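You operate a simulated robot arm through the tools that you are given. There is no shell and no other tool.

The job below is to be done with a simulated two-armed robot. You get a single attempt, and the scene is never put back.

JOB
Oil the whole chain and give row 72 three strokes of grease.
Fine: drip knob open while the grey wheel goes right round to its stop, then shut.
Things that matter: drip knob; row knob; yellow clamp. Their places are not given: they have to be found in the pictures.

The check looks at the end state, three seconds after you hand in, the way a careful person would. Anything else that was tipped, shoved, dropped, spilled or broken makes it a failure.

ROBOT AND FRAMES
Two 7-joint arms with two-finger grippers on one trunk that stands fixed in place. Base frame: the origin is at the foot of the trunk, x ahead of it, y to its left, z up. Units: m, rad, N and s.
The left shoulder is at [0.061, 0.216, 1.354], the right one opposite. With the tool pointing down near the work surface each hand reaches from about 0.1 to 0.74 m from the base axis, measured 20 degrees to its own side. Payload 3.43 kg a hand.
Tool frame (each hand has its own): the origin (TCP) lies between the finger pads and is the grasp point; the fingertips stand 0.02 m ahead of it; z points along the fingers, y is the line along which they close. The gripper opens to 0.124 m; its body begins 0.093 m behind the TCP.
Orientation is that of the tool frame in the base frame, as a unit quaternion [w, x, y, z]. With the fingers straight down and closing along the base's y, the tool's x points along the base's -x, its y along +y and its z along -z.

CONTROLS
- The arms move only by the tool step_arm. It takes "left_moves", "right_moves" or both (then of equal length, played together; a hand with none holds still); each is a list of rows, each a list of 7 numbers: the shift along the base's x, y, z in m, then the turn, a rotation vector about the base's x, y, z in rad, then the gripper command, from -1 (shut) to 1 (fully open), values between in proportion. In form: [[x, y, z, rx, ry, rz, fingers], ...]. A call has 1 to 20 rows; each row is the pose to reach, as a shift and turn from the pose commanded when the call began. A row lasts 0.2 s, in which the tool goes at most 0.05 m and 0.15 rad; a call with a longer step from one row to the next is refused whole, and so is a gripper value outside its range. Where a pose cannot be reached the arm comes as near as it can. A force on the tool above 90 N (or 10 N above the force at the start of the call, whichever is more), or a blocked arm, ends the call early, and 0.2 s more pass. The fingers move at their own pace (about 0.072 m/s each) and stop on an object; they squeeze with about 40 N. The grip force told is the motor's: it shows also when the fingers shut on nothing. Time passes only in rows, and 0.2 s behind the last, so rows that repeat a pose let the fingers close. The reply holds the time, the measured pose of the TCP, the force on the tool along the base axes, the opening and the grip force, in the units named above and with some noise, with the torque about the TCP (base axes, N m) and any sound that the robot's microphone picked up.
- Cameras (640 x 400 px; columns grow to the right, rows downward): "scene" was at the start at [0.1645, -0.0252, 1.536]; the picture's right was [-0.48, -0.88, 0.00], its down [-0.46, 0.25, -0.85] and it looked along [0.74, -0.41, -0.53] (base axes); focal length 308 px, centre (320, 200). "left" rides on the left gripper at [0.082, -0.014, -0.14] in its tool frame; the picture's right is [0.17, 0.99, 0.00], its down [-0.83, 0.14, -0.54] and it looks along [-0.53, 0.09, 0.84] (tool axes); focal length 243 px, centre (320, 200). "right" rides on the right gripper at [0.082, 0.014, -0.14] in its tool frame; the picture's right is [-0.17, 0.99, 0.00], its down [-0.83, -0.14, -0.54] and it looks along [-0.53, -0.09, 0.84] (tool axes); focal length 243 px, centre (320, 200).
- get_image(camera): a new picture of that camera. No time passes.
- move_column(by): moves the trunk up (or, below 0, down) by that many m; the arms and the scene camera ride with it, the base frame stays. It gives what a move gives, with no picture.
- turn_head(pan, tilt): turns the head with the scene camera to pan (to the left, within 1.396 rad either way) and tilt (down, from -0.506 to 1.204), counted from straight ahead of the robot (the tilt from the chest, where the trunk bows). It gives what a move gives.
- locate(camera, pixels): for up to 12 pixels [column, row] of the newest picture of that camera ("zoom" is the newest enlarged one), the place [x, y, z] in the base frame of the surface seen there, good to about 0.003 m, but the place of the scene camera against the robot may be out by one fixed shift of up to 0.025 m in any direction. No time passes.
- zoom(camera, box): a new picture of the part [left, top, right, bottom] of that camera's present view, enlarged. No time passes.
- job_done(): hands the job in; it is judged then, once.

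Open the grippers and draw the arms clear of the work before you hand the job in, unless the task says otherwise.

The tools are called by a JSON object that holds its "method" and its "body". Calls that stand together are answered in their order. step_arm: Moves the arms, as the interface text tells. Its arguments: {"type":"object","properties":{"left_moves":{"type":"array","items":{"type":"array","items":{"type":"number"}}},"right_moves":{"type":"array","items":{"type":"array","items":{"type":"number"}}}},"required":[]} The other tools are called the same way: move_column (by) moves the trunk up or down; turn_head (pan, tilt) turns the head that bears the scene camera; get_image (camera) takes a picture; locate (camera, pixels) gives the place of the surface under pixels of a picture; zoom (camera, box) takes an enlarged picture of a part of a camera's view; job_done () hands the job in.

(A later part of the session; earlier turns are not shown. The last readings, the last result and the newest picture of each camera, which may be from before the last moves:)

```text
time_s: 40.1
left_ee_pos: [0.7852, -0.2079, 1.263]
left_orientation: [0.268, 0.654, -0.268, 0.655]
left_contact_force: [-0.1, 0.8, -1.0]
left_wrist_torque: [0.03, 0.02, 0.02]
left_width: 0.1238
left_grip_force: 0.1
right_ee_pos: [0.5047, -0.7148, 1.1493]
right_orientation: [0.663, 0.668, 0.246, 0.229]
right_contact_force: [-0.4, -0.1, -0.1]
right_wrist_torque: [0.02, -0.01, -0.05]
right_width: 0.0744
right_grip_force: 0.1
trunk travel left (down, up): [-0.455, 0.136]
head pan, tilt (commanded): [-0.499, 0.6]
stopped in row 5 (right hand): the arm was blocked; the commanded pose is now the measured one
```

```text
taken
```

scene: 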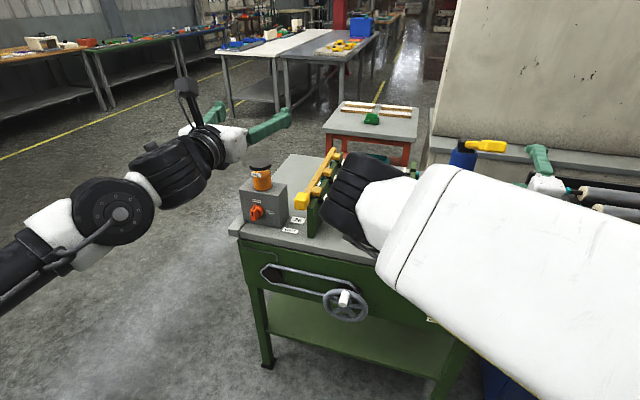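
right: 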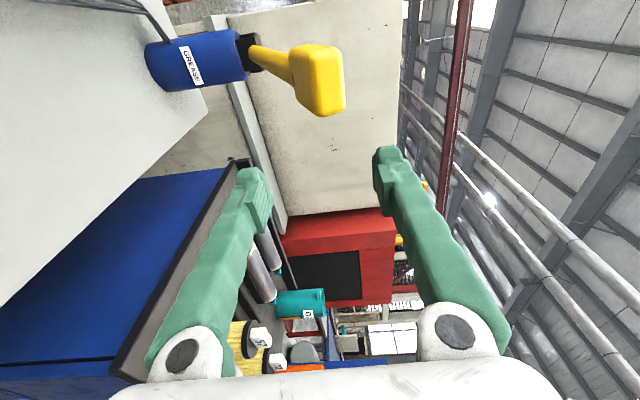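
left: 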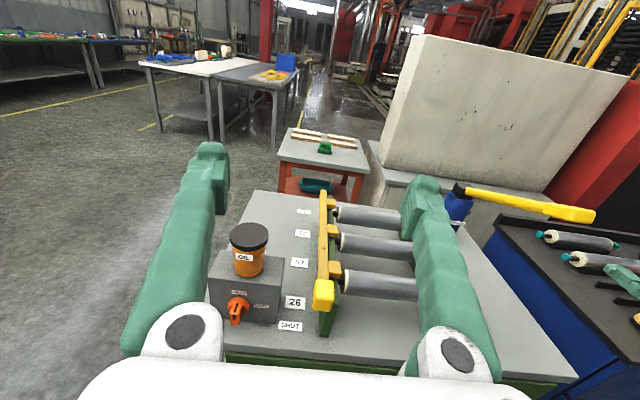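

The sideways move is blocked in this posture. I go back to the 45°-down orientation that worked, rising above the lever with the fingers closed, so I can press the paddle from above.

{"method": "step_arm", "body": {"right_moves": [[-0.005, 0.005, 0.015, -0.044, 0.125, 0.058, 0.0], [-0.005, 0.005, 0.03, -0.089, 0.249, 0.116, -0.3], [-0.005, 0.005, 0.045, -0.133, 0.374, 0.174, -0.6], [0.0, 0.005, 0.06, -0.177, 0.499, 0.231, -1], [0.005, 0.005, 0.075, -0.221, 0.623, 0.289, -1], [0.01, 0.005, 0.09, -0.266, 0.748, 0.347, -1], [0.02, 0.005, 0.1, -0.31, 0.873, 0.405, -1], [0.03, 0.006, 0.1, -0.354, 0.997, 0.463, -1], [0.04, 0.007, 0.1, -0.398, 1.122, 0.52, -1], [0.05, 0.008, 0.1, -0.443, 1.247, 0.578, -1], [0.06, 0.008, 0.1, -0.487, 1.371, 0.636, -1], [0.061, 0.008, 0.1, -0.531, 1.496, 0.694, -1]]}}

{"method": "get_image", "body": {"camera": "right"}}

{"method": "get_image", "body": {"camera": "scene"}}

```text
time_s: 42.7
left_ee_pos: [0.7859, -0.2083, 1.2633]
left_orientation: [0.266, 0.655, -0.266, 0.655]
left_contact_force: [0.1, -0.1, 0.5]
left_wrist_torque: [-0.02, -0.06, 0.0]
left_width: 0.1239
left_grip_force: 0.1
right_ee_pos: [0.5759, -0.701, 1.2381]
right_orientation: [0.366, 0.368, 0.844, -0.139]
right_contact_force: [23.6, -7.2, -9.8]
right_wrist_torque: [-0.85, 0.07, -2.38]
right_width: 0.0
right_grip_force: 34.8
right hand out of reach, approached as far as the arm can: row 12
trunk travel left (down, up): [-0.455, 0.136]
head pan, tilt (commanded): [-0.499, 0.6]
stopped in row 12 (right hand): the force on the tool passed its limit at 100 N (the readings are from after the stop); the commanded pose is now the measured one
```

```text
taken
```

right: 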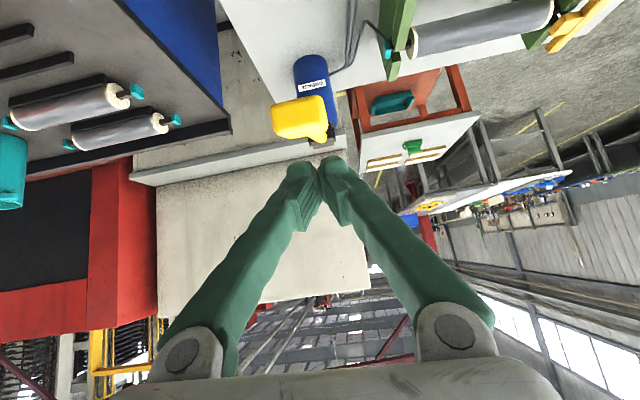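

```text
taken
```

scene: 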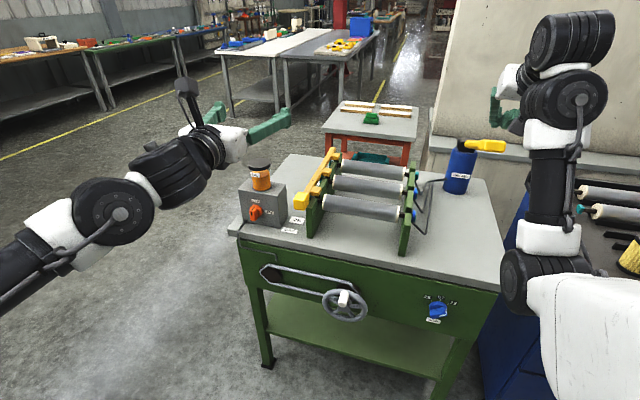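

The force limit tripped at 100 N as the arm changed posture. I look closely at what the hand is touching and whether the pump and lever are undisturbed.

{"method": "zoom", "body": {"camera": "right", "box": [240, 40, 400, 220]}}

{"method": "zoom", "body": {"camera": "scene", "box": [420, 60, 600, 240]}}

{"method": "get_image", "body": {"camera": "left"}}

{"method": "zoom", "body": {"camera": "left", "box": [420, 120, 640, 300]}}

{"method": "locate", "body": {"camera": "right", "pixels": [[300, 125], [320, 130], [315, 80], [300, 105], [280, 120], [325, 115], [312, 168]]}}

```text
2.22 times, centred on (320, 130) of right
```

zoom: 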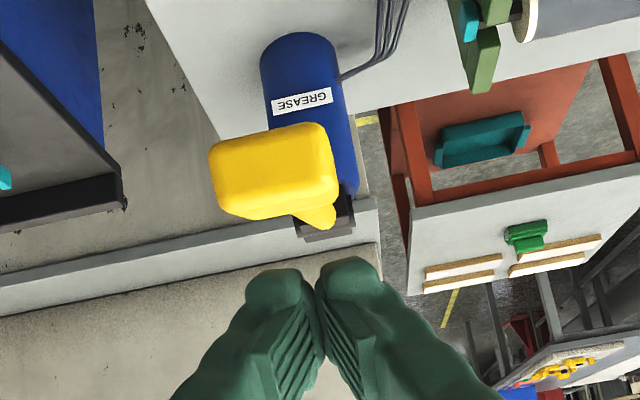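

```text
2.22 times, centred on (510, 150) of scene
```

zoom: 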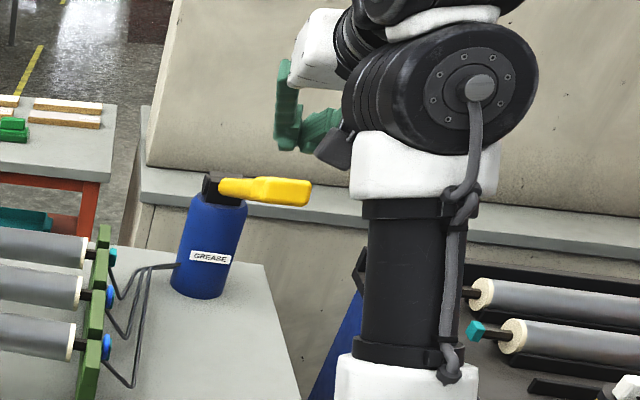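

```text
taken
```

left: 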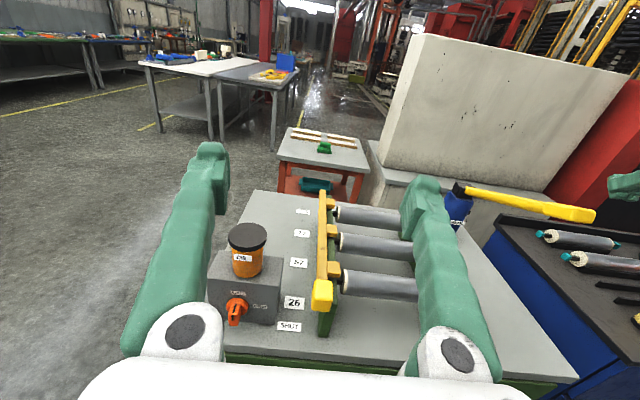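

```text
2.22 times, centred on (530, 210) of left
```

zoom: 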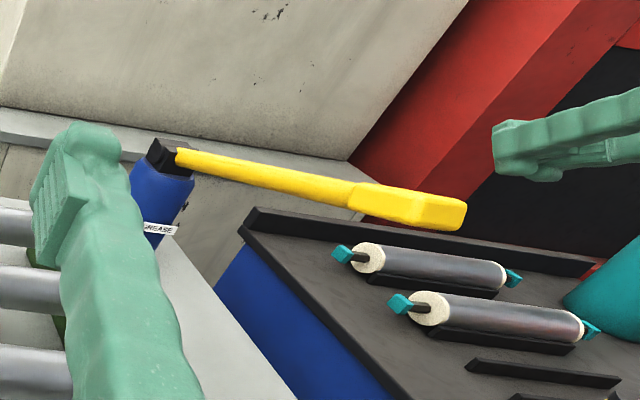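

```text
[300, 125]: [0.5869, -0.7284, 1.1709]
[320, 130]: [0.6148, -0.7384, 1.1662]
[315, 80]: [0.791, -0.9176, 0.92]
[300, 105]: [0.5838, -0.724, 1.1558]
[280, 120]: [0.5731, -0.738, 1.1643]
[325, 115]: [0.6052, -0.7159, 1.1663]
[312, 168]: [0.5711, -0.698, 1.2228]
```

Nothing was disturbed: the fingers are clear of the lever at (0.585,-0.728), and the load seems to come from the hand's own camera touching the forearm because the wrist is bent hard. I tilt the tool toward level to unbend it, staying above the lever.

{"method": "step_arm", "body": {"right_moves": [[0.0, 0.0, 0.0, -0.05, -0.05, 0, -1], [0.0, 0.0, 0.0, -0.11, -0.11, 0, -1], [0.0, 0.0, 0.0, -0.19, -0.19, 0, -1], [0.0, 0.0, 0.0, -0.28, -0.28, 0, -1], [0.0, 0.0, 0.0, -0.36, -0.36, 0, -1]]}}

{"method": "get_image", "body": {"camera": "scene"}}

{"method": "get_image", "body": {"camera": "right"}}

```text
time_s: 43.9
left_ee_pos: [0.7857, -0.2097, 1.2636]
left_orientation: [0.267, 0.654, -0.268, 0.655]
left_contact_force: [-0.3, -0.1, -0.9]
left_wrist_torque: [0.01, 0.01, 0.01]
left_width: 0.124
left_grip_force: 0.1
right_ee_pos: [0.5747, -0.7005, 1.2385]
right_orientation: [0.569, 0.315, 0.727, -0.219]
right_contact_force: [0.5, 0.0, 0.1]
right_wrist_torque: [0.02, -0.02, 0.01]
right_width: 0.0
right_grip_force: 34.4
trunk travel left (down, up): [-0.455, 0.136]
head pan, tilt (commanded): [-0.499, 0.6]
```

```text
taken
```

scene: 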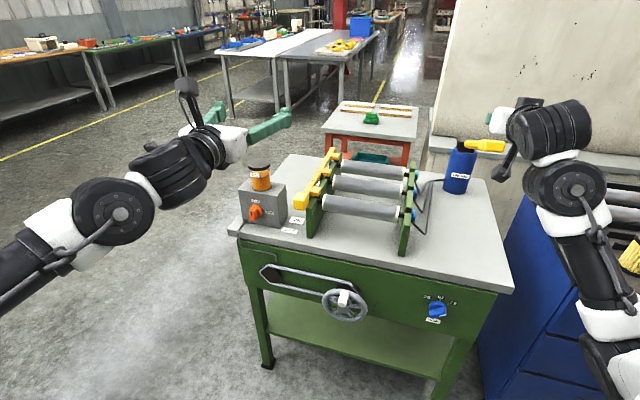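

```text
taken
```

right: 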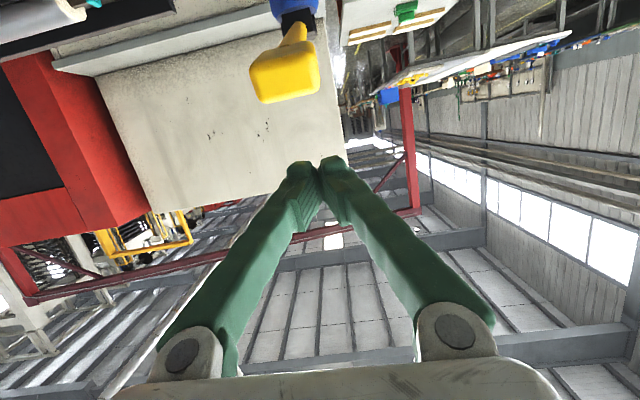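

The hand is free of load now, pointing 15° down and nearly parallel to the lever. I move over the paddle and come down until just above it.

{"method": "step_arm", "body": {"right_moves": [[0.012, -0.019, 0.0, 0, 0, 0, -1], [0.0235, -0.0377, 0.0, 0, 0, 0, -1], [0.0235, -0.0377, -0.02, 0, 0, 0, -1], [0.0235, -0.0377, -0.035, 0, 0, 0, -1], [0.0235, -0.0377, -0.045, 0, 0, 0, -1]]}}

{"method": "get_image", "body": {"camera": "right"}}

{"method": "zoom", "body": {"camera": "left", "box": [420, 120, 640, 300]}}

{"method": "zoom", "body": {"camera": "scene", "box": [420, 80, 600, 220]}}

```text
time_s: 45.1
left_ee_pos: [0.7851, -0.2087, 1.2634]
left_orientation: [0.267, 0.654, -0.267, 0.655]
left_contact_force: [1.0, 0.5, 0.3]
left_wrist_torque: [0.03, 0.0, 0.0]
left_width: 0.1238
left_grip_force: 0.0
right_ee_pos: [0.5981, -0.7385, 1.1943]
right_orientation: [0.568, 0.316, 0.728, -0.219]
right_contact_force: [0.6, 1.3, 1.1]
right_wrist_torque: [0.03, -0.03, 0.0]
right_width: 0.0001
right_grip_force: 34.6
trunk travel left (down, up): [-0.455, 0.136]
head pan, tilt (commanded): [-0.499, 0.6]
```

```text
taken
```

right: 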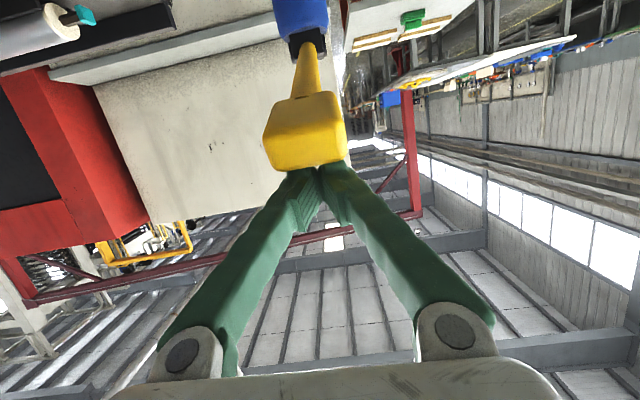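

```text
2.22 times, centred on (530, 210) of left
```

zoom: 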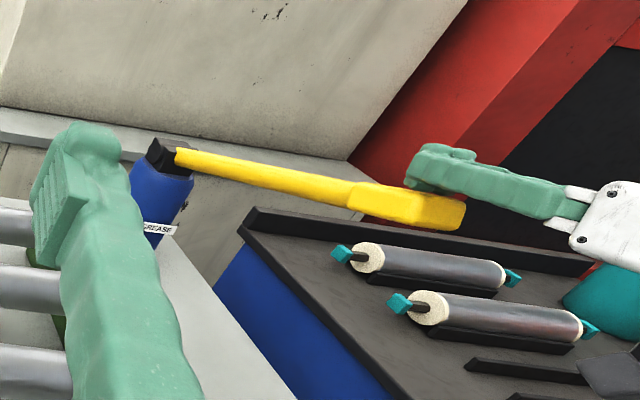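

```text
2.86 times, centred on (510, 150) of scene
```

zoom: 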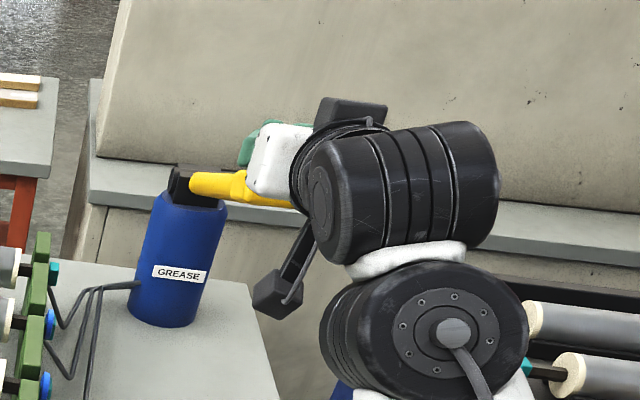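

The closed fingers lie just over the paddle. I press down in 12 mm steps and watch force and sound.

{"method": "step_arm", "body": {"right_moves": [[0.0, 0.0, -0.012, 0, 0, 0, -1], [0.0, 0.0, -0.024, 0, 0, 0, -1], [0.0, 0.0, -0.036, 0, 0, 0, -1], [0.0, 0.0, -0.048, 0, 0, 0, -1], [0.0, 0.0, -0.06, 0, 0, 0, -1]]}}

{"method": "get_image", "body": {"camera": "right"}}

{"method": "zoom", "body": {"camera": "left", "box": [420, 120, 640, 300]}}

```text
time_s: 46.3
left_ee_pos: [0.7853, -0.2087, 1.2637]
left_orientation: [0.267, 0.655, -0.267, 0.654]
left_contact_force: [0.7, 0.2, 0.0]
left_wrist_torque: [0.01, 0.0, 0.01]
left_width: 0.1239
left_grip_force: 0.0
right_ee_pos: [0.5997, -0.7369, 1.1325]
right_orientation: [0.569, 0.315, 0.727, -0.22]
right_contact_force: [-0.6, 0.6, 3.2]
right_wrist_torque: [-0.03, 0.0, -0.02]
right_width: 0.0
right_grip_force: 34.3
trunk travel left (down, up): [-0.455, 0.136]
head pan, tilt (commanded): [-0.499, 0.6]
```

```text
taken
```

right: 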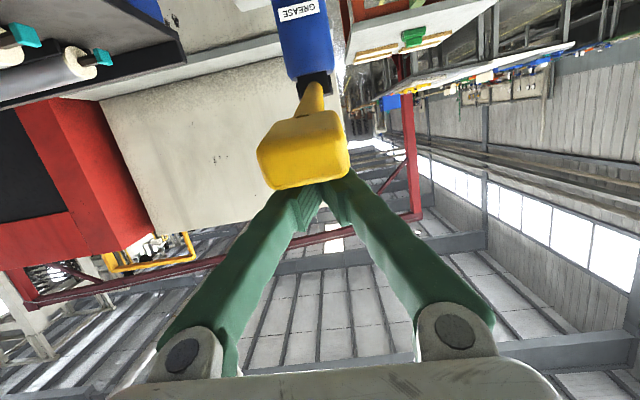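

```text
2.22 times, centred on (530, 210) of left
```

zoom: 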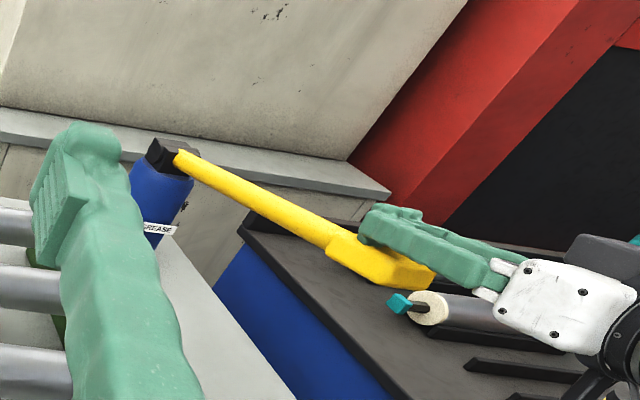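

The lever goes down with only about 3 N. I press on further.

{"method": "step_arm", "body": {"right_moves": [[-0.002, 0.002, -0.012, 0, 0, 0, -1], [-0.003, 0.003, -0.024, 0, 0, 0, -1], [-0.004, 0.004, -0.036, 0, 0, 0, -1], [-0.004, 0.004, -0.048, 0, 0, 0, -1], [-0.004, 0.004, -0.06, 0, 0, 0, -1]]}}

{"method": "get_image", "body": {"camera": "right"}}

{"method": "zoom", "body": {"camera": "left", "box": [420, 120, 640, 300]}}

```text
time_s: 47.5
left_ee_pos: [0.7854, -0.2082, 1.2634]
left_orientation: [0.267, 0.654, -0.268, 0.655]
left_contact_force: [0.7, -1.1, -0.3]
left_wrist_torque: [-0.01, 0.03, 0.03]
left_width: 0.1237
left_grip_force: 0.0
right_ee_pos: [0.596, -0.7331, 1.0741]
right_orientation: [0.568, 0.315, 0.728, -0.22]
right_contact_force: [-1.4, 0.9, 5.2]
right_wrist_torque: [0.02, 0.01, -0.01]
right_width: 0.0001
right_grip_force: 34.5
trunk travel left (down, up): [-0.455, 0.136]
head pan, tilt (commanded): [-0.499, 0.6]
```

```text
taken
```

right: 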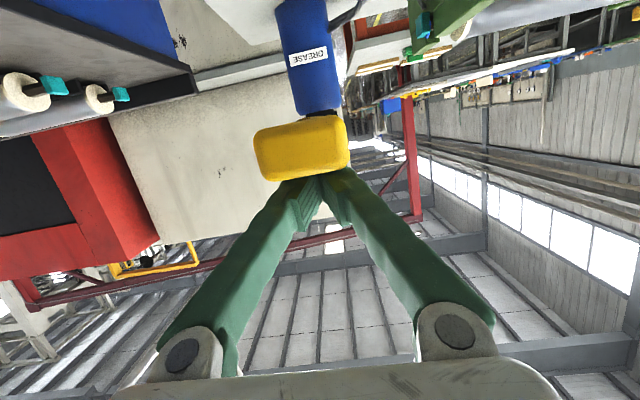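

```text
2.22 times, centred on (530, 210) of left
```

zoom: 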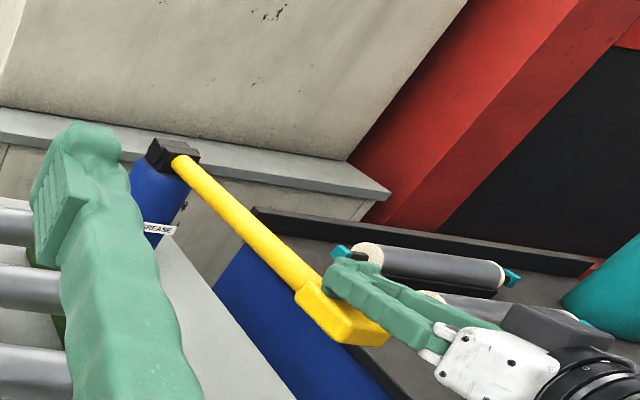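

Force rises gently to 5 N (a spring), lever about level now. I continue down toward its lower stop.

{"method": "step_arm", "body": {"right_moves": [[0.0, 0.0, -0.012, 0, 0, 0, -1], [0.001, -0.001, -0.024, 0, 0, 0, -1], [0.003, -0.003, -0.036, 0, 0, 0, -1], [0.005, -0.005, -0.048, 0, 0, 0, -1]]}}

{"method": "get_image", "body": {"camera": "right"}}

{"method": "zoom", "body": {"camera": "left", "box": [420, 120, 640, 300]}}

```text
time_s: 48.5
left_ee_pos: [0.777, -0.2013, 1.2701]
left_orientation: [0.267, 0.652, -0.266, 0.658]
left_contact_force: [0.6, 0.6, -0.5]
left_wrist_torque: [-0.06, -0.02, 0.01]
left_width: 0.1238
left_grip_force: 0.0
right_ee_pos: [0.5959, -0.7338, 1.0537]
right_orientation: [0.588, 0.31, 0.713, -0.222]
right_contact_force: [-15.9, 8.3, 67.9]
right_wrist_torque: [-0.39, 0.23, -0.8]
right_width: 0.0061
right_grip_force: 34.2
trunk travel left (down, up): [-0.455, 0.136]
head pan, tilt (commanded): [-0.499, 0.6]
```

```text
taken
```

right: 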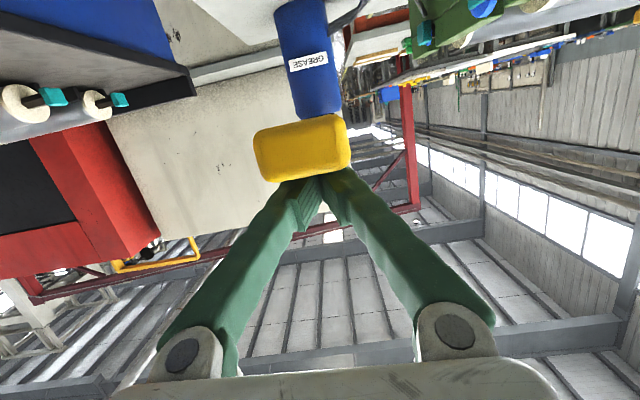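

```text
2.22 times, centred on (530, 210) of left
```

zoom: 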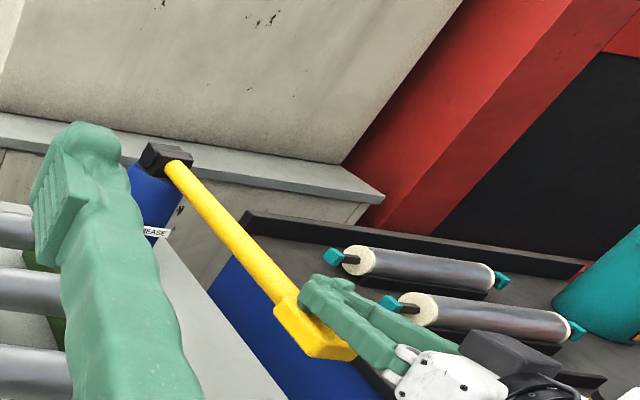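

The lower stop is reached (68 N at TCP z≈1.054). I ease off and rise to the top to see whether the lever springs back with the hand.

{"method": "step_arm", "body": {"right_moves": [[-0.002, 0.002, 0.02, 0, 0, 0, -1], [-0.003, 0.003, 0.04, 0, 0, 0, -1], [-0.003, 0.003, 0.06, 0, 0, 0, -1], [-0.003, 0.003, 0.08, 0, 0, 0, -1], [-0.003, 0.003, 0.1, 0, 0, 0, -1], [-0.003, 0.003, 0.12, 0, 0, 0, -1], [-0.003, 0.003, 0.14, 0, 0, 0, -1], [-0.003, 0.003, 0.16, 0, 0, 0, -1], [-0.003, 0.003, 0.175, 0, 0, 0, -1]]}}

{"method": "get_image", "body": {"camera": "right"}}

{"method": "get_image", "body": {"camera": "left"}}

{"method": "zoom", "body": {"camera": "left", "box": [420, 120, 640, 300]}}

```text
time_s: 50.5
left_ee_pos: [0.785, -0.2093, 1.2621]
left_orientation: [0.266, 0.654, -0.267, 0.656]
left_contact_force: [0.3, 0.0, -0.5]
left_wrist_torque: [0.01, 0.01, -0.03]
left_width: 0.124
left_grip_force: 0.1
right_ee_pos: [0.5989, -0.7356, 1.2003]
right_orientation: [0.567, 0.315, 0.729, -0.219]
right_contact_force: [-0.3, 0.1, 0.1]
right_wrist_torque: [-0.01, -0.01, 0.01]
right_width: 0.0
right_grip_force: 34.3
trunk travel left (down, up): [-0.455, 0.136]
head pan, tilt (commanded): [-0.499, 0.6]
```

```text
taken
```

right: 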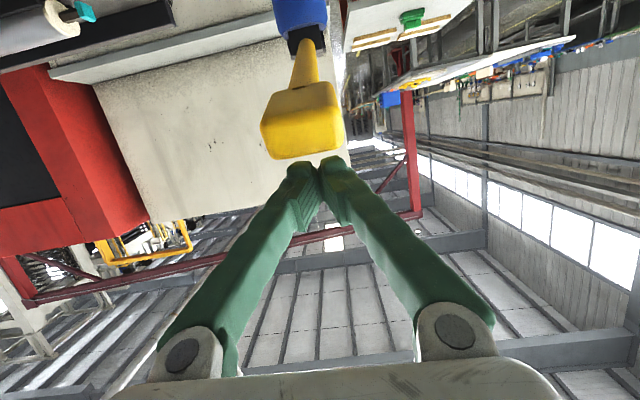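

```text
taken
```

left: 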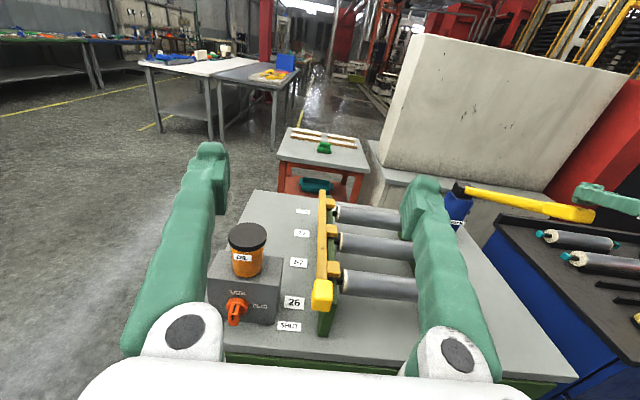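

```text
2.22 times, centred on (530, 210) of left
```

zoom: 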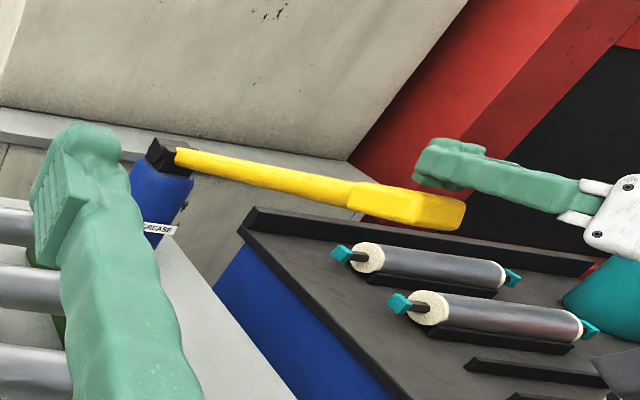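

The lever sprang fully back: one stroke done. I make the second stroke the same way, down to the stop and back up above the rest position.

{"method": "step_arm", "body": {"right_moves": [[0.0, 0.0, -0.02, 0, 0, 0, -1], [0.0, 0.0, -0.04, 0, 0, 0, -1], [0.0, 0.0, -0.06, 0, 0, 0, -1], [-0.001, 0.001, -0.08, 0, 0, 0, -1], [-0.002, 0.002, -0.1, 0, 0, 0, -1], [-0.003, 0.003, -0.12, 0, 0, 0, -1], [-0.003, 0.003, -0.14, 0, 0, 0, -1], [-0.002, 0.002, -0.155, 0, 0, 0, -1], [-0.001, 0.001, -0.167, 0, 0, 0, -1], [-0.001, 0.001, -0.167, 0, 0, 0, -1]]}}

{"method": "zoom", "body": {"camera": "left", "box": [420, 120, 640, 300]}}

```text
time_s: 52.7
left_ee_pos: [0.7798, -0.2046, 1.267]
left_orientation: [0.267, 0.653, -0.267, 0.656]
left_contact_force: [0.7, -0.2, 0.9]
left_wrist_torque: [-0.02, -0.02, 0.01]
left_width: 0.1242
left_grip_force: 0.2
right_ee_pos: [0.5936, -0.7339, 1.0529]
right_orientation: [0.582, 0.312, 0.717, -0.223]
right_contact_force: [0.9, -6.0, 56.9]
right_wrist_torque: [-0.62, -0.01, -0.26]
right_width: 0.0059
right_grip_force: 34.5
trunk travel left (down, up): [-0.455, 0.136]
head pan, tilt (commanded): [-0.499, 0.6]
```

```text
2.22 times, centred on (530, 210) of left
```

zoom: 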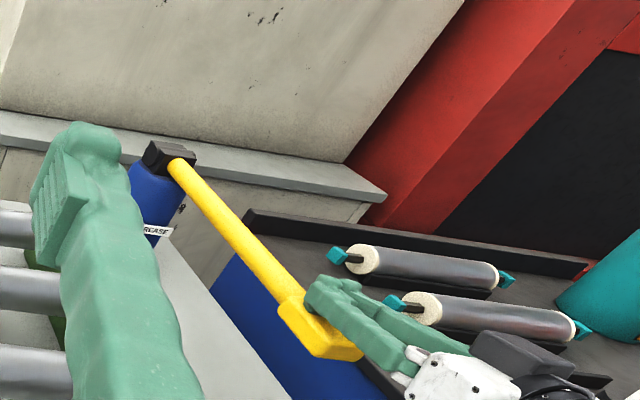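

The second stroke is at its stop (57 N, z≈1.053). I go up again to let the lever return fully.

{"method": "step_arm", "body": {"right_moves": [[0.0, 0.0, 0.02, 0, 0, 0, -1], [0.0, 0.0, 0.04, 0, 0, 0, -1], [0.0, 0.0, 0.06, 0, 0, 0, -1], [0.0, 0.0, 0.08, 0, 0, 0, -1], [0.0, 0.0, 0.1, 0, 0, 0, -1], [0.0, 0.0, 0.12, 0, 0, 0, -1], [0.001, -0.001, 0.14, 0, 0, 0, -1], [0.001, -0.001, 0.155, 0, 0, 0, -1], [0.001, -0.001, 0.167, 0, 0, 0, -1], [0.001, -0.001, 0.167, 0, 0, 0, -1]]}}

{"method": "zoom", "body": {"camera": "left", "box": [420, 120, 640, 300]}}

```text
time_s: 54.9
left_ee_pos: [0.7854, -0.2086, 1.2622]
left_orientation: [0.266, 0.654, -0.267, 0.656]
left_contact_force: [0.5, -0.2, 0.9]
left_wrist_torque: [-0.01, -0.04, 0.0]
left_width: 0.1241
left_grip_force: 0.1
right_ee_pos: [0.5984, -0.7363, 1.2004]
right_orientation: [0.569, 0.315, 0.728, -0.219]
right_contact_force: [-0.2, -0.2, 0.6]
right_wrist_torque: [-0.01, -0.04, 0.01]
right_width: 0.0
right_grip_force: 34.6
trunk travel left (down, up): [-0.455, 0.136]
head pan, tilt (commanded): [-0.499, 0.6]
```

```text
2.22 times, centred on (530, 210) of left
```

zoom: 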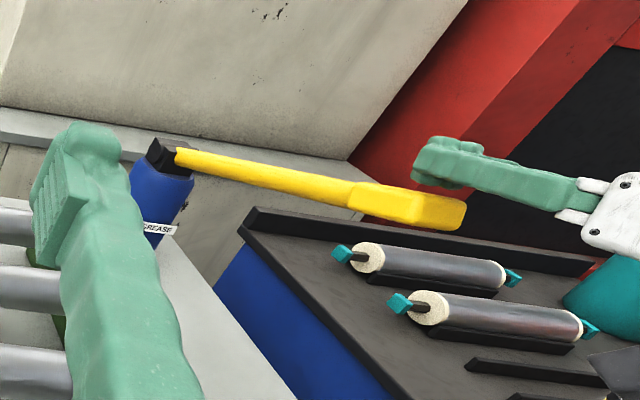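

The lever is back up with nothing touching it; now the third stroke down.

{"method": "step_arm", "body": {"right_moves": [[0.0, 0.0, -0.02, 0, 0, 0, -1], [0.0, 0.0, -0.04, 0, 0, 0, -1], [0.0, 0.0, -0.06, 0, 0, 0, -1], [-0.001, 0.001, -0.08, 0, 0, 0, -1], [-0.002, 0.002, -0.1, 0, 0, 0, -1], [-0.003, 0.003, -0.12, 0, 0, 0, -1], [-0.003, 0.003, -0.14, 0, 0, 0, -1], [-0.002, 0.002, -0.155, 0, 0, 0, -1], [-0.001, 0.001, -0.167, 0, 0, 0, -1], [-0.001, 0.001, -0.167, 0, 0, 0, -1]]}}

{"method": "zoom", "body": {"camera": "left", "box": [420, 120, 640, 300]}}

```text
time_s: 57.1
left_ee_pos: [0.7812, -0.205, 1.2666]
left_orientation: [0.267, 0.653, -0.266, 0.657]
left_contact_force: [0.6, -0.2, -0.3]
left_wrist_torque: [-0.03, 0.0, 0.0]
left_width: 0.1238
left_grip_force: 0.0
right_ee_pos: [0.5932, -0.7328, 1.0534]
right_orientation: [0.583, 0.311, 0.717, -0.222]
right_contact_force: [6.2, -8.2, 56.8]
right_wrist_torque: [-0.65, -0.2, -0.09]
right_width: 0.0058
right_grip_force: 34.5
trunk travel left (down, up): [-0.455, 0.136]
head pan, tilt (commanded): [-0.499, 0.6]
```

```text
2.22 times, centred on (530, 210) of left
```

zoom: 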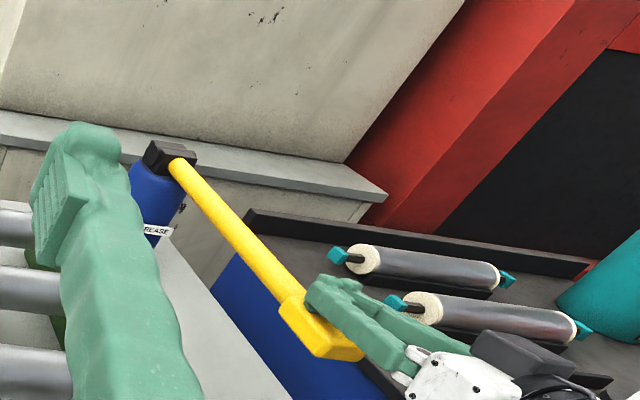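

The third stroke reached the stop (57 N). I rise and then draw back off the lever.

{"method": "step_arm", "body": {"right_moves": [[0.0, 0.0, 0.02, 0, 0, 0, -1], [0.0, 0.0, 0.04, 0, 0, 0, -1], [0.0, 0.0, 0.06, 0, 0, 0, -1], [0.0, 0.0, 0.08, 0, 0, 0, -1], [0.0, 0.0, 0.1, 0, 0, 0, -1], [0.0, 0.0, 0.12, 0, 0, 0, -1], [0.001, -0.001, 0.14, 0, 0, 0, -1], [0.001, -0.001, 0.16, 0, 0, 0, -1], [0.001, -0.001, 0.18, 0, 0, 0, -1], [0.001, -0.001, 0.2, 0, 0, 0, -1]]}}

{"method": "get_image", "body": {"camera": "right"}}

{"method": "get_image", "body": {"camera": "scene"}}

{"method": "zoom", "body": {"camera": "left", "box": [420, 120, 640, 300]}}

```text
time_s: 59.3
left_ee_pos: [0.7856, -0.2089, 1.2632]
left_orientation: [0.267, 0.654, -0.268, 0.655]
left_contact_force: [0.3, -0.7, 0.6]
left_wrist_torque: [0.0, 0.02, 0.0]
left_width: 0.1237
left_grip_force: 0.0
right_ee_pos: [0.5965, -0.7363, 1.233]
right_orientation: [0.568, 0.314, 0.728, -0.219]
right_contact_force: [-0.2, 0.0, 0.2]
right_wrist_torque: [-0.01, 0.03, -0.01]
right_width: 0.0001
right_grip_force: 33.9
trunk travel left (down, up): [-0.455, 0.136]
head pan, tilt (commanded): [-0.499, 0.6]
```

```text
taken
```

right: 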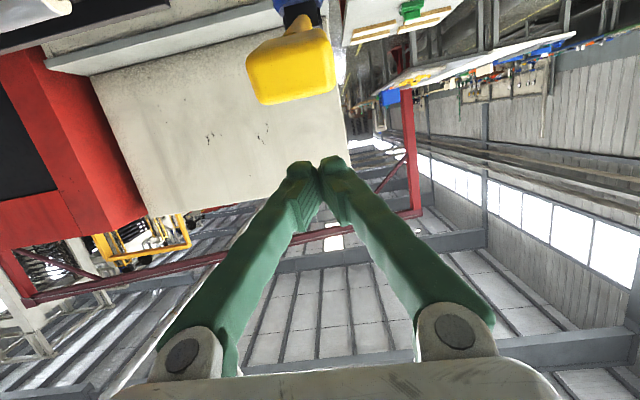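

```text
taken
```

scene: 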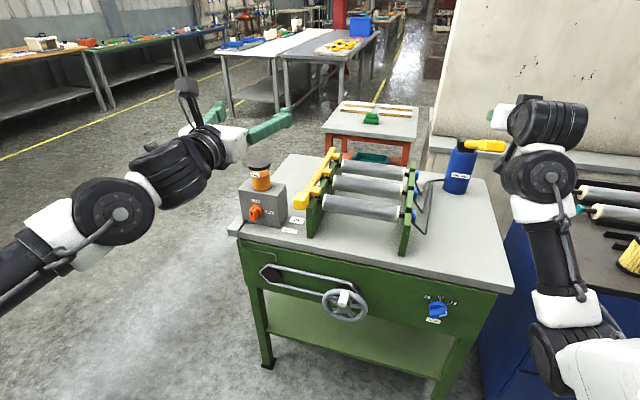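

```text
2.22 times, centred on (530, 210) of left
```

zoom: 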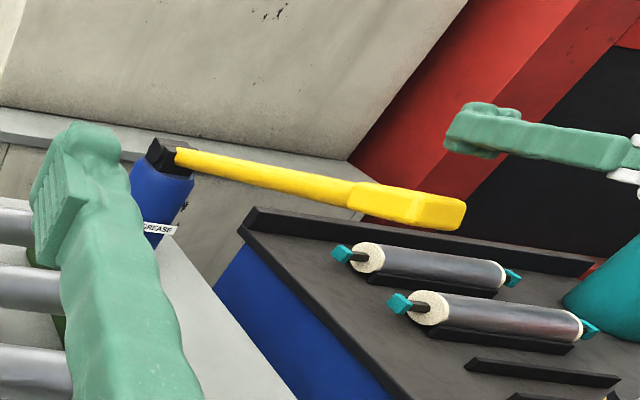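

Three full strokes are done and the lever is back up. Next I bring the right hand across toward the wheel (passing high over the rollers) while the left hand shifts over in front of the drip knob, keeping them well apart.

{"method": "step_arm", "body": {"left_moves": [[0.014, 0.015, 0, 0, 0, 0, 1], [0.028, 0.03, 0, 0, 0, 0, 1], [0.042, 0.045, 0, 0, 0, 0, 1], [0.056, 0.06, 0, 0, 0, 0, 1], [0.07, 0.075, 0, 0, 0, 0, 1], [0.07, 0.075, 0, 0, 0, 0, 1], [0.07, 0.075, 0, 0, 0, 0, 1]], "right_moves": [[-0.02, 0.02, 0.01, 0, 0, 0, -1], [-0.035, 0.055, 0.02, 0, 0, 0, -1], [-0.025, 0.09, 0.02, 0, 0, 0, -1], [0.0, 0.125, 0.02, 0, 0, 0, -0.8], [0.025, 0.16, 0.02, 0, 0, 0, -0.6], [0.05, 0.19, 0.02, 0, 0, 0, -0.4], [0.075, 0.22, 0.02, 0, 0, 0, -0.2]]}}

{"method": "get_image", "body": {"camera": "scene"}}

{"method": "get_image", "body": {"camera": "left"}}

```text
time_s: 60.9
left_ee_pos: [0.8583, -0.1321, 1.2622]
left_orientation: [0.267, 0.654, -0.267, 0.655]
left_contact_force: [-0.9, 0.2, -0.1]
left_wrist_torque: [0.0, 0.01, -0.02]
left_width: 0.124
left_grip_force: 0.2
right_ee_pos: [0.6731, -0.5165, 1.2519]
right_orientation: [0.568, 0.315, 0.728, -0.22]
right_contact_force: [0.7, 0.6, 0.1]
right_wrist_torque: [0.0, 0.01, -0.05]
right_width: 0.0495
right_grip_force: 0.1
trunk travel left (down, up): [-0.455, 0.136]
head pan, tilt (commanded): [-0.499, 0.6]
```

```text
taken
```

scene: 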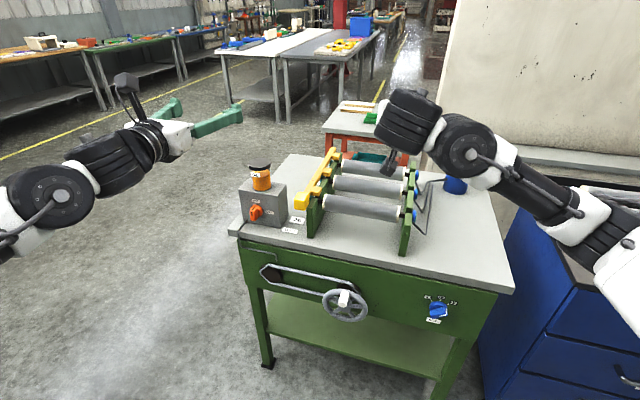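

```text
taken
```

left: 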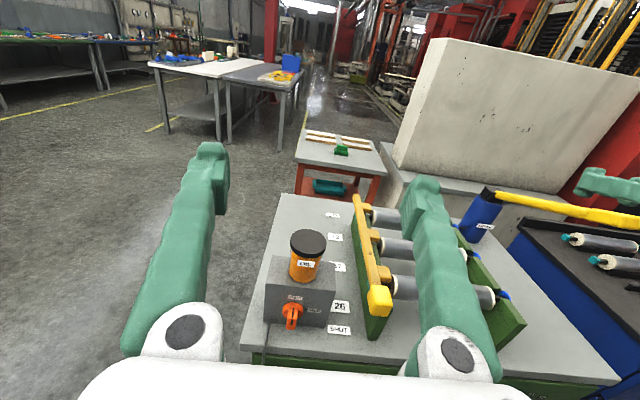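

Both hands are clear. I carry the right hand on to the wheel's line (t≈0.2), draw it back in front of the table edge and lower it partway.

{"method": "step_arm", "body": {"right_moves": [[-0.006, 0.037, 0, 0, 0, 0, 0.0], [-0.012, 0.075, 0, 0, 0, 0, 0.2], [-0.018, 0.112, 0, 0, 0, 0, 0.2], [-0.024, 0.149, 0, 0, 0, 0, 0.2], [-0.047, 0.172, 0, 0, 0, 0, 0.2], [-0.07, 0.196, 0, 0, 0, 0, 0.2], [-0.092, 0.219, 0, 0, 0, 0, 0.2], [-0.092, 0.219, -0.04, 0, 0, 0, 0.2], [-0.092, 0.219, -0.08, 0, 0, 0, 0.2], [-0.092, 0.219, -0.12, 0, 0, 0, 0.2], [-0.092, 0.219, -0.16, 0, 0, 0, 0.2], [-0.092, 0.219, -0.2, 0, 0, 0, 0.2]]}}

{"method": "get_image", "body": {"camera": "scene"}}

{"method": "get_image", "body": {"camera": "right"}}

```text
time_s: 63.5
left_ee_pos: [0.8564, -0.133, 1.2625]
left_orientation: [0.266, 0.655, -0.267, 0.655]
left_contact_force: [-0.2, 0.3, -0.3]
left_wrist_torque: [0.02, -0.03, 0.02]
left_width: 0.1243
left_grip_force: 0.0
right_ee_pos: [0.6025, -0.4187, 1.0847]
right_orientation: [0.569, 0.314, 0.728, -0.218]
right_contact_force: [0.4, 0.1, -0.4]
right_wrist_torque: [0.0, -0.01, -0.04]
right_width: 0.0743
right_grip_force: 0.1
right hand out of reach, approached as far as the arm can: row 3, 4, 5, 6, 7, 8, 9, 10, 11, 12
trunk travel left (down, up): [-0.455, 0.136]
head pan, tilt (commanded): [-0.499, 0.6]
```

```text
taken
```

scene: 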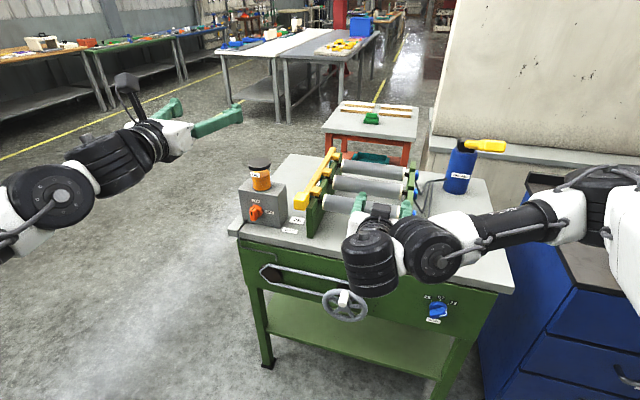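

```text
taken
```

right: 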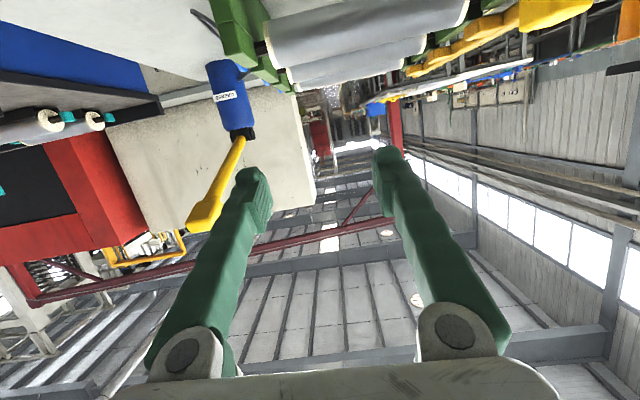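

The right arm cannot bend its wrist enough to work the wheel from this side, so I will use the left arm for wheel and drip knob, which point naturally there. First I check where the right elbow is before parking it.

{"method": "locate", "body": {"camera": "scene", "pixels": [[600, 200], [560, 215], [620, 240], [500, 225], [430, 250], [370, 265], [380, 212], [580, 260]]}}

```text
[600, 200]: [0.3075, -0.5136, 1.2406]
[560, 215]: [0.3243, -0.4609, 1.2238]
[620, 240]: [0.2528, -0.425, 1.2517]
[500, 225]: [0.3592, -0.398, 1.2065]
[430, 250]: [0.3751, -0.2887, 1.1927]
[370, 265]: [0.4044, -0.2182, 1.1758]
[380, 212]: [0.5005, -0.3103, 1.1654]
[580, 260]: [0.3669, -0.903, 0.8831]
```

The right elbow is clear of the cabinet. I park the right hand back to the right, short of the lever tip and high, out of the left arm's way.

{"method": "step_arm", "body": {"right_moves": [[-0.008, -0.039, 0.022, 0, 0, 0, -0.2], [-0.016, -0.078, 0.044, 0, 0, 0, -0.4], [-0.024, -0.118, 0.066, 0, 0, 0, -0.6], [-0.032, -0.157, 0.088, 0, 0, 0, -0.6], [-0.039, -0.196, 0.11, 0, 0, 0, -0.6], [-0.047, -0.235, 0.132, 0, 0, 0, -0.6], [-0.055, -0.274, 0.154, 0, 0, 0, -0.6], [-0.063, -0.314, 0.176, 0, 0, 0, -0.6], [-0.071, -0.353, 0.198, 0, 0, 0, -0.6]]}}

{"method": "get_image", "body": {"camera": "scene"}}

{"method": "zoom", "body": {"camera": "left", "box": [400, 120, 640, 300]}}

```text
time_s: 65.5
left_ee_pos: [0.8573, -0.1351, 1.2609]
left_orientation: [0.267, 0.655, -0.267, 0.655]
left_contact_force: [-0.7, -0.4, -0.9]
left_wrist_torque: [-0.04, -0.04, 0.01]
left_width: 0.1241
left_grip_force: 0.0
right_ee_pos: [0.5349, -0.7678, 1.2791]
right_orientation: [0.567, 0.314, 0.73, -0.219]
right_contact_force: [1.1, -0.7, 0.0]
right_wrist_torque: [-0.03, -0.02, 0.01]
right_width: 0.0245
right_grip_force: 0.0
trunk travel left (down, up): [-0.455, 0.136]
head pan, tilt (commanded): [-0.499, 0.6]
```

```text
taken
```

scene: 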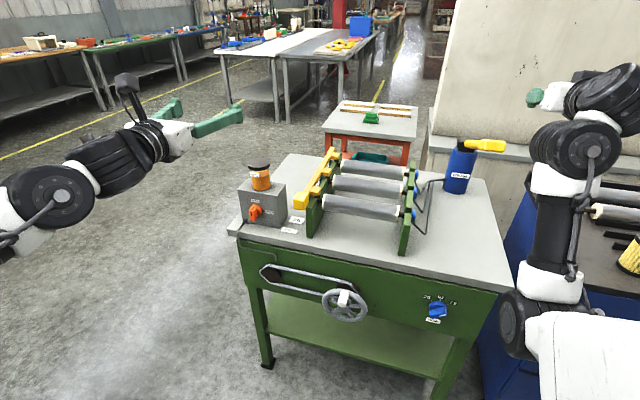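

```text
2.22 times, centred on (520, 210) of left
```

zoom: 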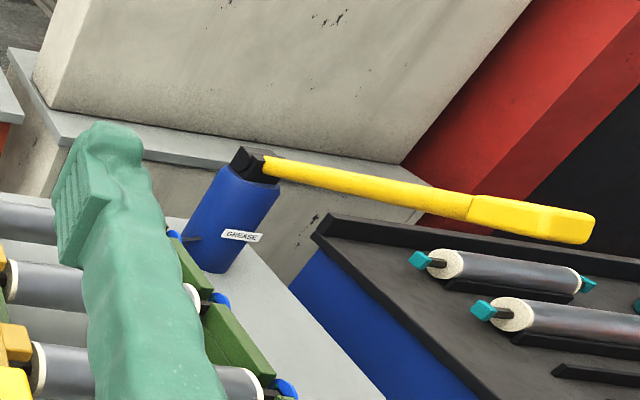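

The hand ended beside the lever tip (d=0.92, t=-0.165). Before lowering the trunk I draw it back about 0.1 m so nothing can sweep the lever.

{"method": "step_arm", "body": {"right_moves": [[-0.03, 0.03, 0.0, 0, 0, 0, -0.6], [-0.055, 0.06, 0.0, 0, 0, 0, -0.6], [-0.065, 0.085, 0.0, 0, 0, 0, -0.6]]}}

{"method": "get_image", "body": {"camera": "right"}}

{"method": "get_image", "body": {"camera": "scene"}}

```text
time_s: 66.3
left_ee_pos: [0.8565, -0.1343, 1.2633]
left_orientation: [0.266, 0.654, -0.267, 0.655]
left_contact_force: [0.5, 0.1, 0.3]
left_wrist_torque: [0.03, 0.02, 0.01]
left_width: 0.1241
left_grip_force: 0.0
right_ee_pos: [0.4682, -0.6793, 1.2836]
right_orientation: [0.569, 0.315, 0.727, -0.22]
right_contact_force: [-2.2, 0.0, -0.4]
right_wrist_torque: [0.05, 0.03, -0.03]
right_width: 0.0248
right_grip_force: 0.0
trunk travel left (down, up): [-0.455, 0.136]
head pan, tilt (commanded): [-0.499, 0.6]
```

```text
taken
```

right: 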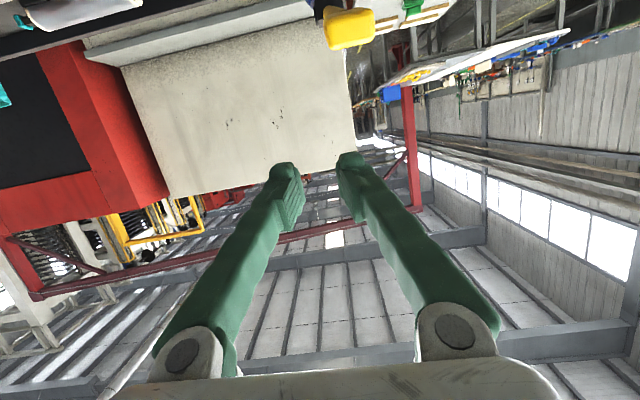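

```text
taken
```

scene: 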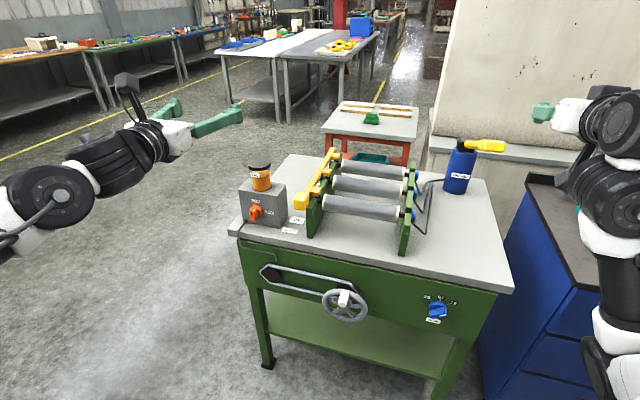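

Right hand is back at d=0.81. I check the right elbow's place before lowering the trunk.

{"method": "locate", "body": {"camera": "scene", "pixels": [[610, 380], [605, 330], [620, 270], [600, 200], [620, 150], [595, 345], [585, 290], [570, 250]]}}

```text
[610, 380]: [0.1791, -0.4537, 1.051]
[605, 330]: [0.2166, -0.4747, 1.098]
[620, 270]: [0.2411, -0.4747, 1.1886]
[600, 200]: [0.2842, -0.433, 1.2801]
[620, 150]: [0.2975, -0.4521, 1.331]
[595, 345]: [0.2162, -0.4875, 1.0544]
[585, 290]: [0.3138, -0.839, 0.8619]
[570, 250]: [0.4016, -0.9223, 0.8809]
```

The right elbow (0.18,-0.46,1.05) is far from the cabinet. I lower the trunk 0.27 m so the left arm can reach both the drip knob and the wheel.

{"method": "move_column", "body": {"by": -0.27}}

{"method": "get_image", "body": {"camera": "left"}}

{"method": "get_image", "body": {"camera": "scene"}}

```text
time_s: 69.0
left_ee_pos: [0.8555, -0.1341, 0.9926]
left_orientation: [0.266, 0.654, -0.267, 0.656]
left_contact_force: [-0.4, -0.3, -0.9]
left_wrist_torque: [0.01, 0.05, -0.02]
left_width: 0.124
left_grip_force: 0.0
right_ee_pos: [0.4818, -0.68, 0.992]
right_orientation: [0.549, 0.31, 0.742, -0.227]
right_contact_force: [-0.3, -0.3, 0.3]
right_wrist_torque: [0.01, -0.01, -0.02]
right_width: 0.0248
right_grip_force: 0.0
trunk travel left (down, up): [-0.185, 0.406]
head pan, tilt (commanded): [-0.499, 0.6]
```

```text
taken
```

left: 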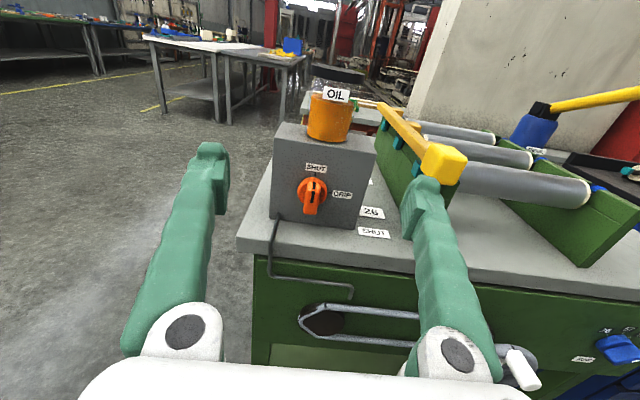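

```text
taken
```

scene: 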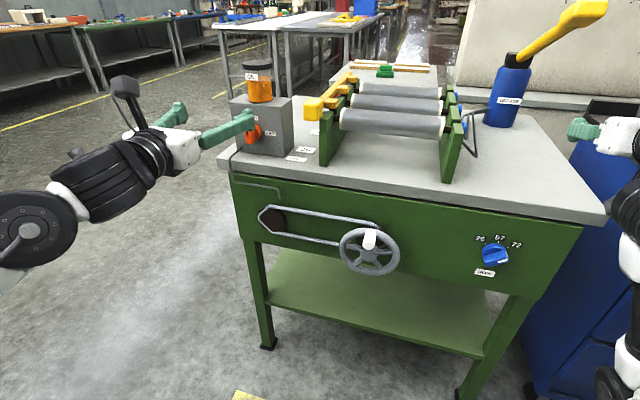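

The drip knob is now well in view at (313,192) of the left picture. I zoom and locate its ridge.

{"method": "zoom", "body": {"camera": "left", "box": [260, 140, 390, 240]}}

{"method": "locate", "body": {"camera": "left", "pixels": [[313, 190], [313, 183], [311, 205], [306, 200], [318, 200], [316, 167], [341, 195], [300, 190], [325, 188], [290, 150], [365, 160], [340, 215]]}}

{"method": "zoom", "body": {"camera": "scene", "box": [320, 215, 420, 285]}}

{"method": "locate", "body": {"camera": "scene", "pixels": [[370, 239], [370, 245], [369, 254], [343, 245], [398, 255], [370, 272], [367, 228], [371, 232], [350, 232], [390, 240]]}}

```text
4.00 times, centred on (325, 190) of left
```

zoom: 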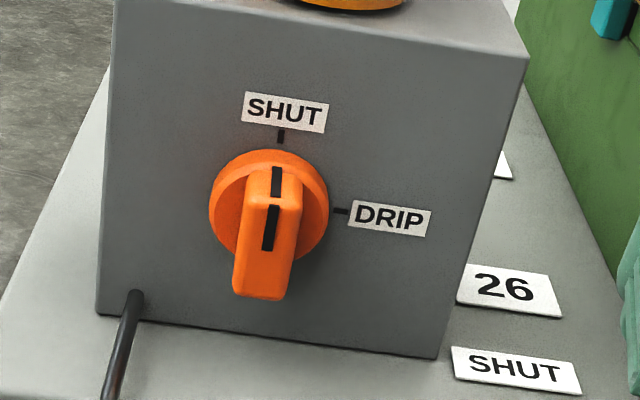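

```text
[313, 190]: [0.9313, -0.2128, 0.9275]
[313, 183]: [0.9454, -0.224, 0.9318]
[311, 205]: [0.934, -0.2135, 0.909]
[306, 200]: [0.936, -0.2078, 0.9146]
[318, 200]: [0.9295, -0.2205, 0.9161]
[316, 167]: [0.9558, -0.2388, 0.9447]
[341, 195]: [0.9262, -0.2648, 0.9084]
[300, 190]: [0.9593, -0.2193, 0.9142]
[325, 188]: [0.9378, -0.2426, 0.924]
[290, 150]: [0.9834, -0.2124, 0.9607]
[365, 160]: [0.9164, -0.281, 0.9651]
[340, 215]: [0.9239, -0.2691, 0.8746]
```

```text
5.71 times, centred on (370, 250) of scene
```

zoom: 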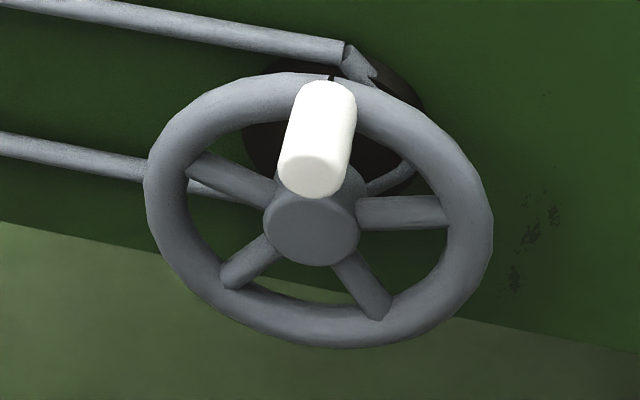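

```text
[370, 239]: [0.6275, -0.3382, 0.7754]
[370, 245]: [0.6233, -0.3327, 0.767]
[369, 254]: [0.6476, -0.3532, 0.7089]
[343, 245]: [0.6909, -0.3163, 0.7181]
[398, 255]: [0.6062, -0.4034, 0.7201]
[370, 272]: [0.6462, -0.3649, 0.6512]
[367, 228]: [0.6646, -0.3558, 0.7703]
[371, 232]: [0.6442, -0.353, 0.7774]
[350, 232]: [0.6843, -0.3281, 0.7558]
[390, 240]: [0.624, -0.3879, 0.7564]
```

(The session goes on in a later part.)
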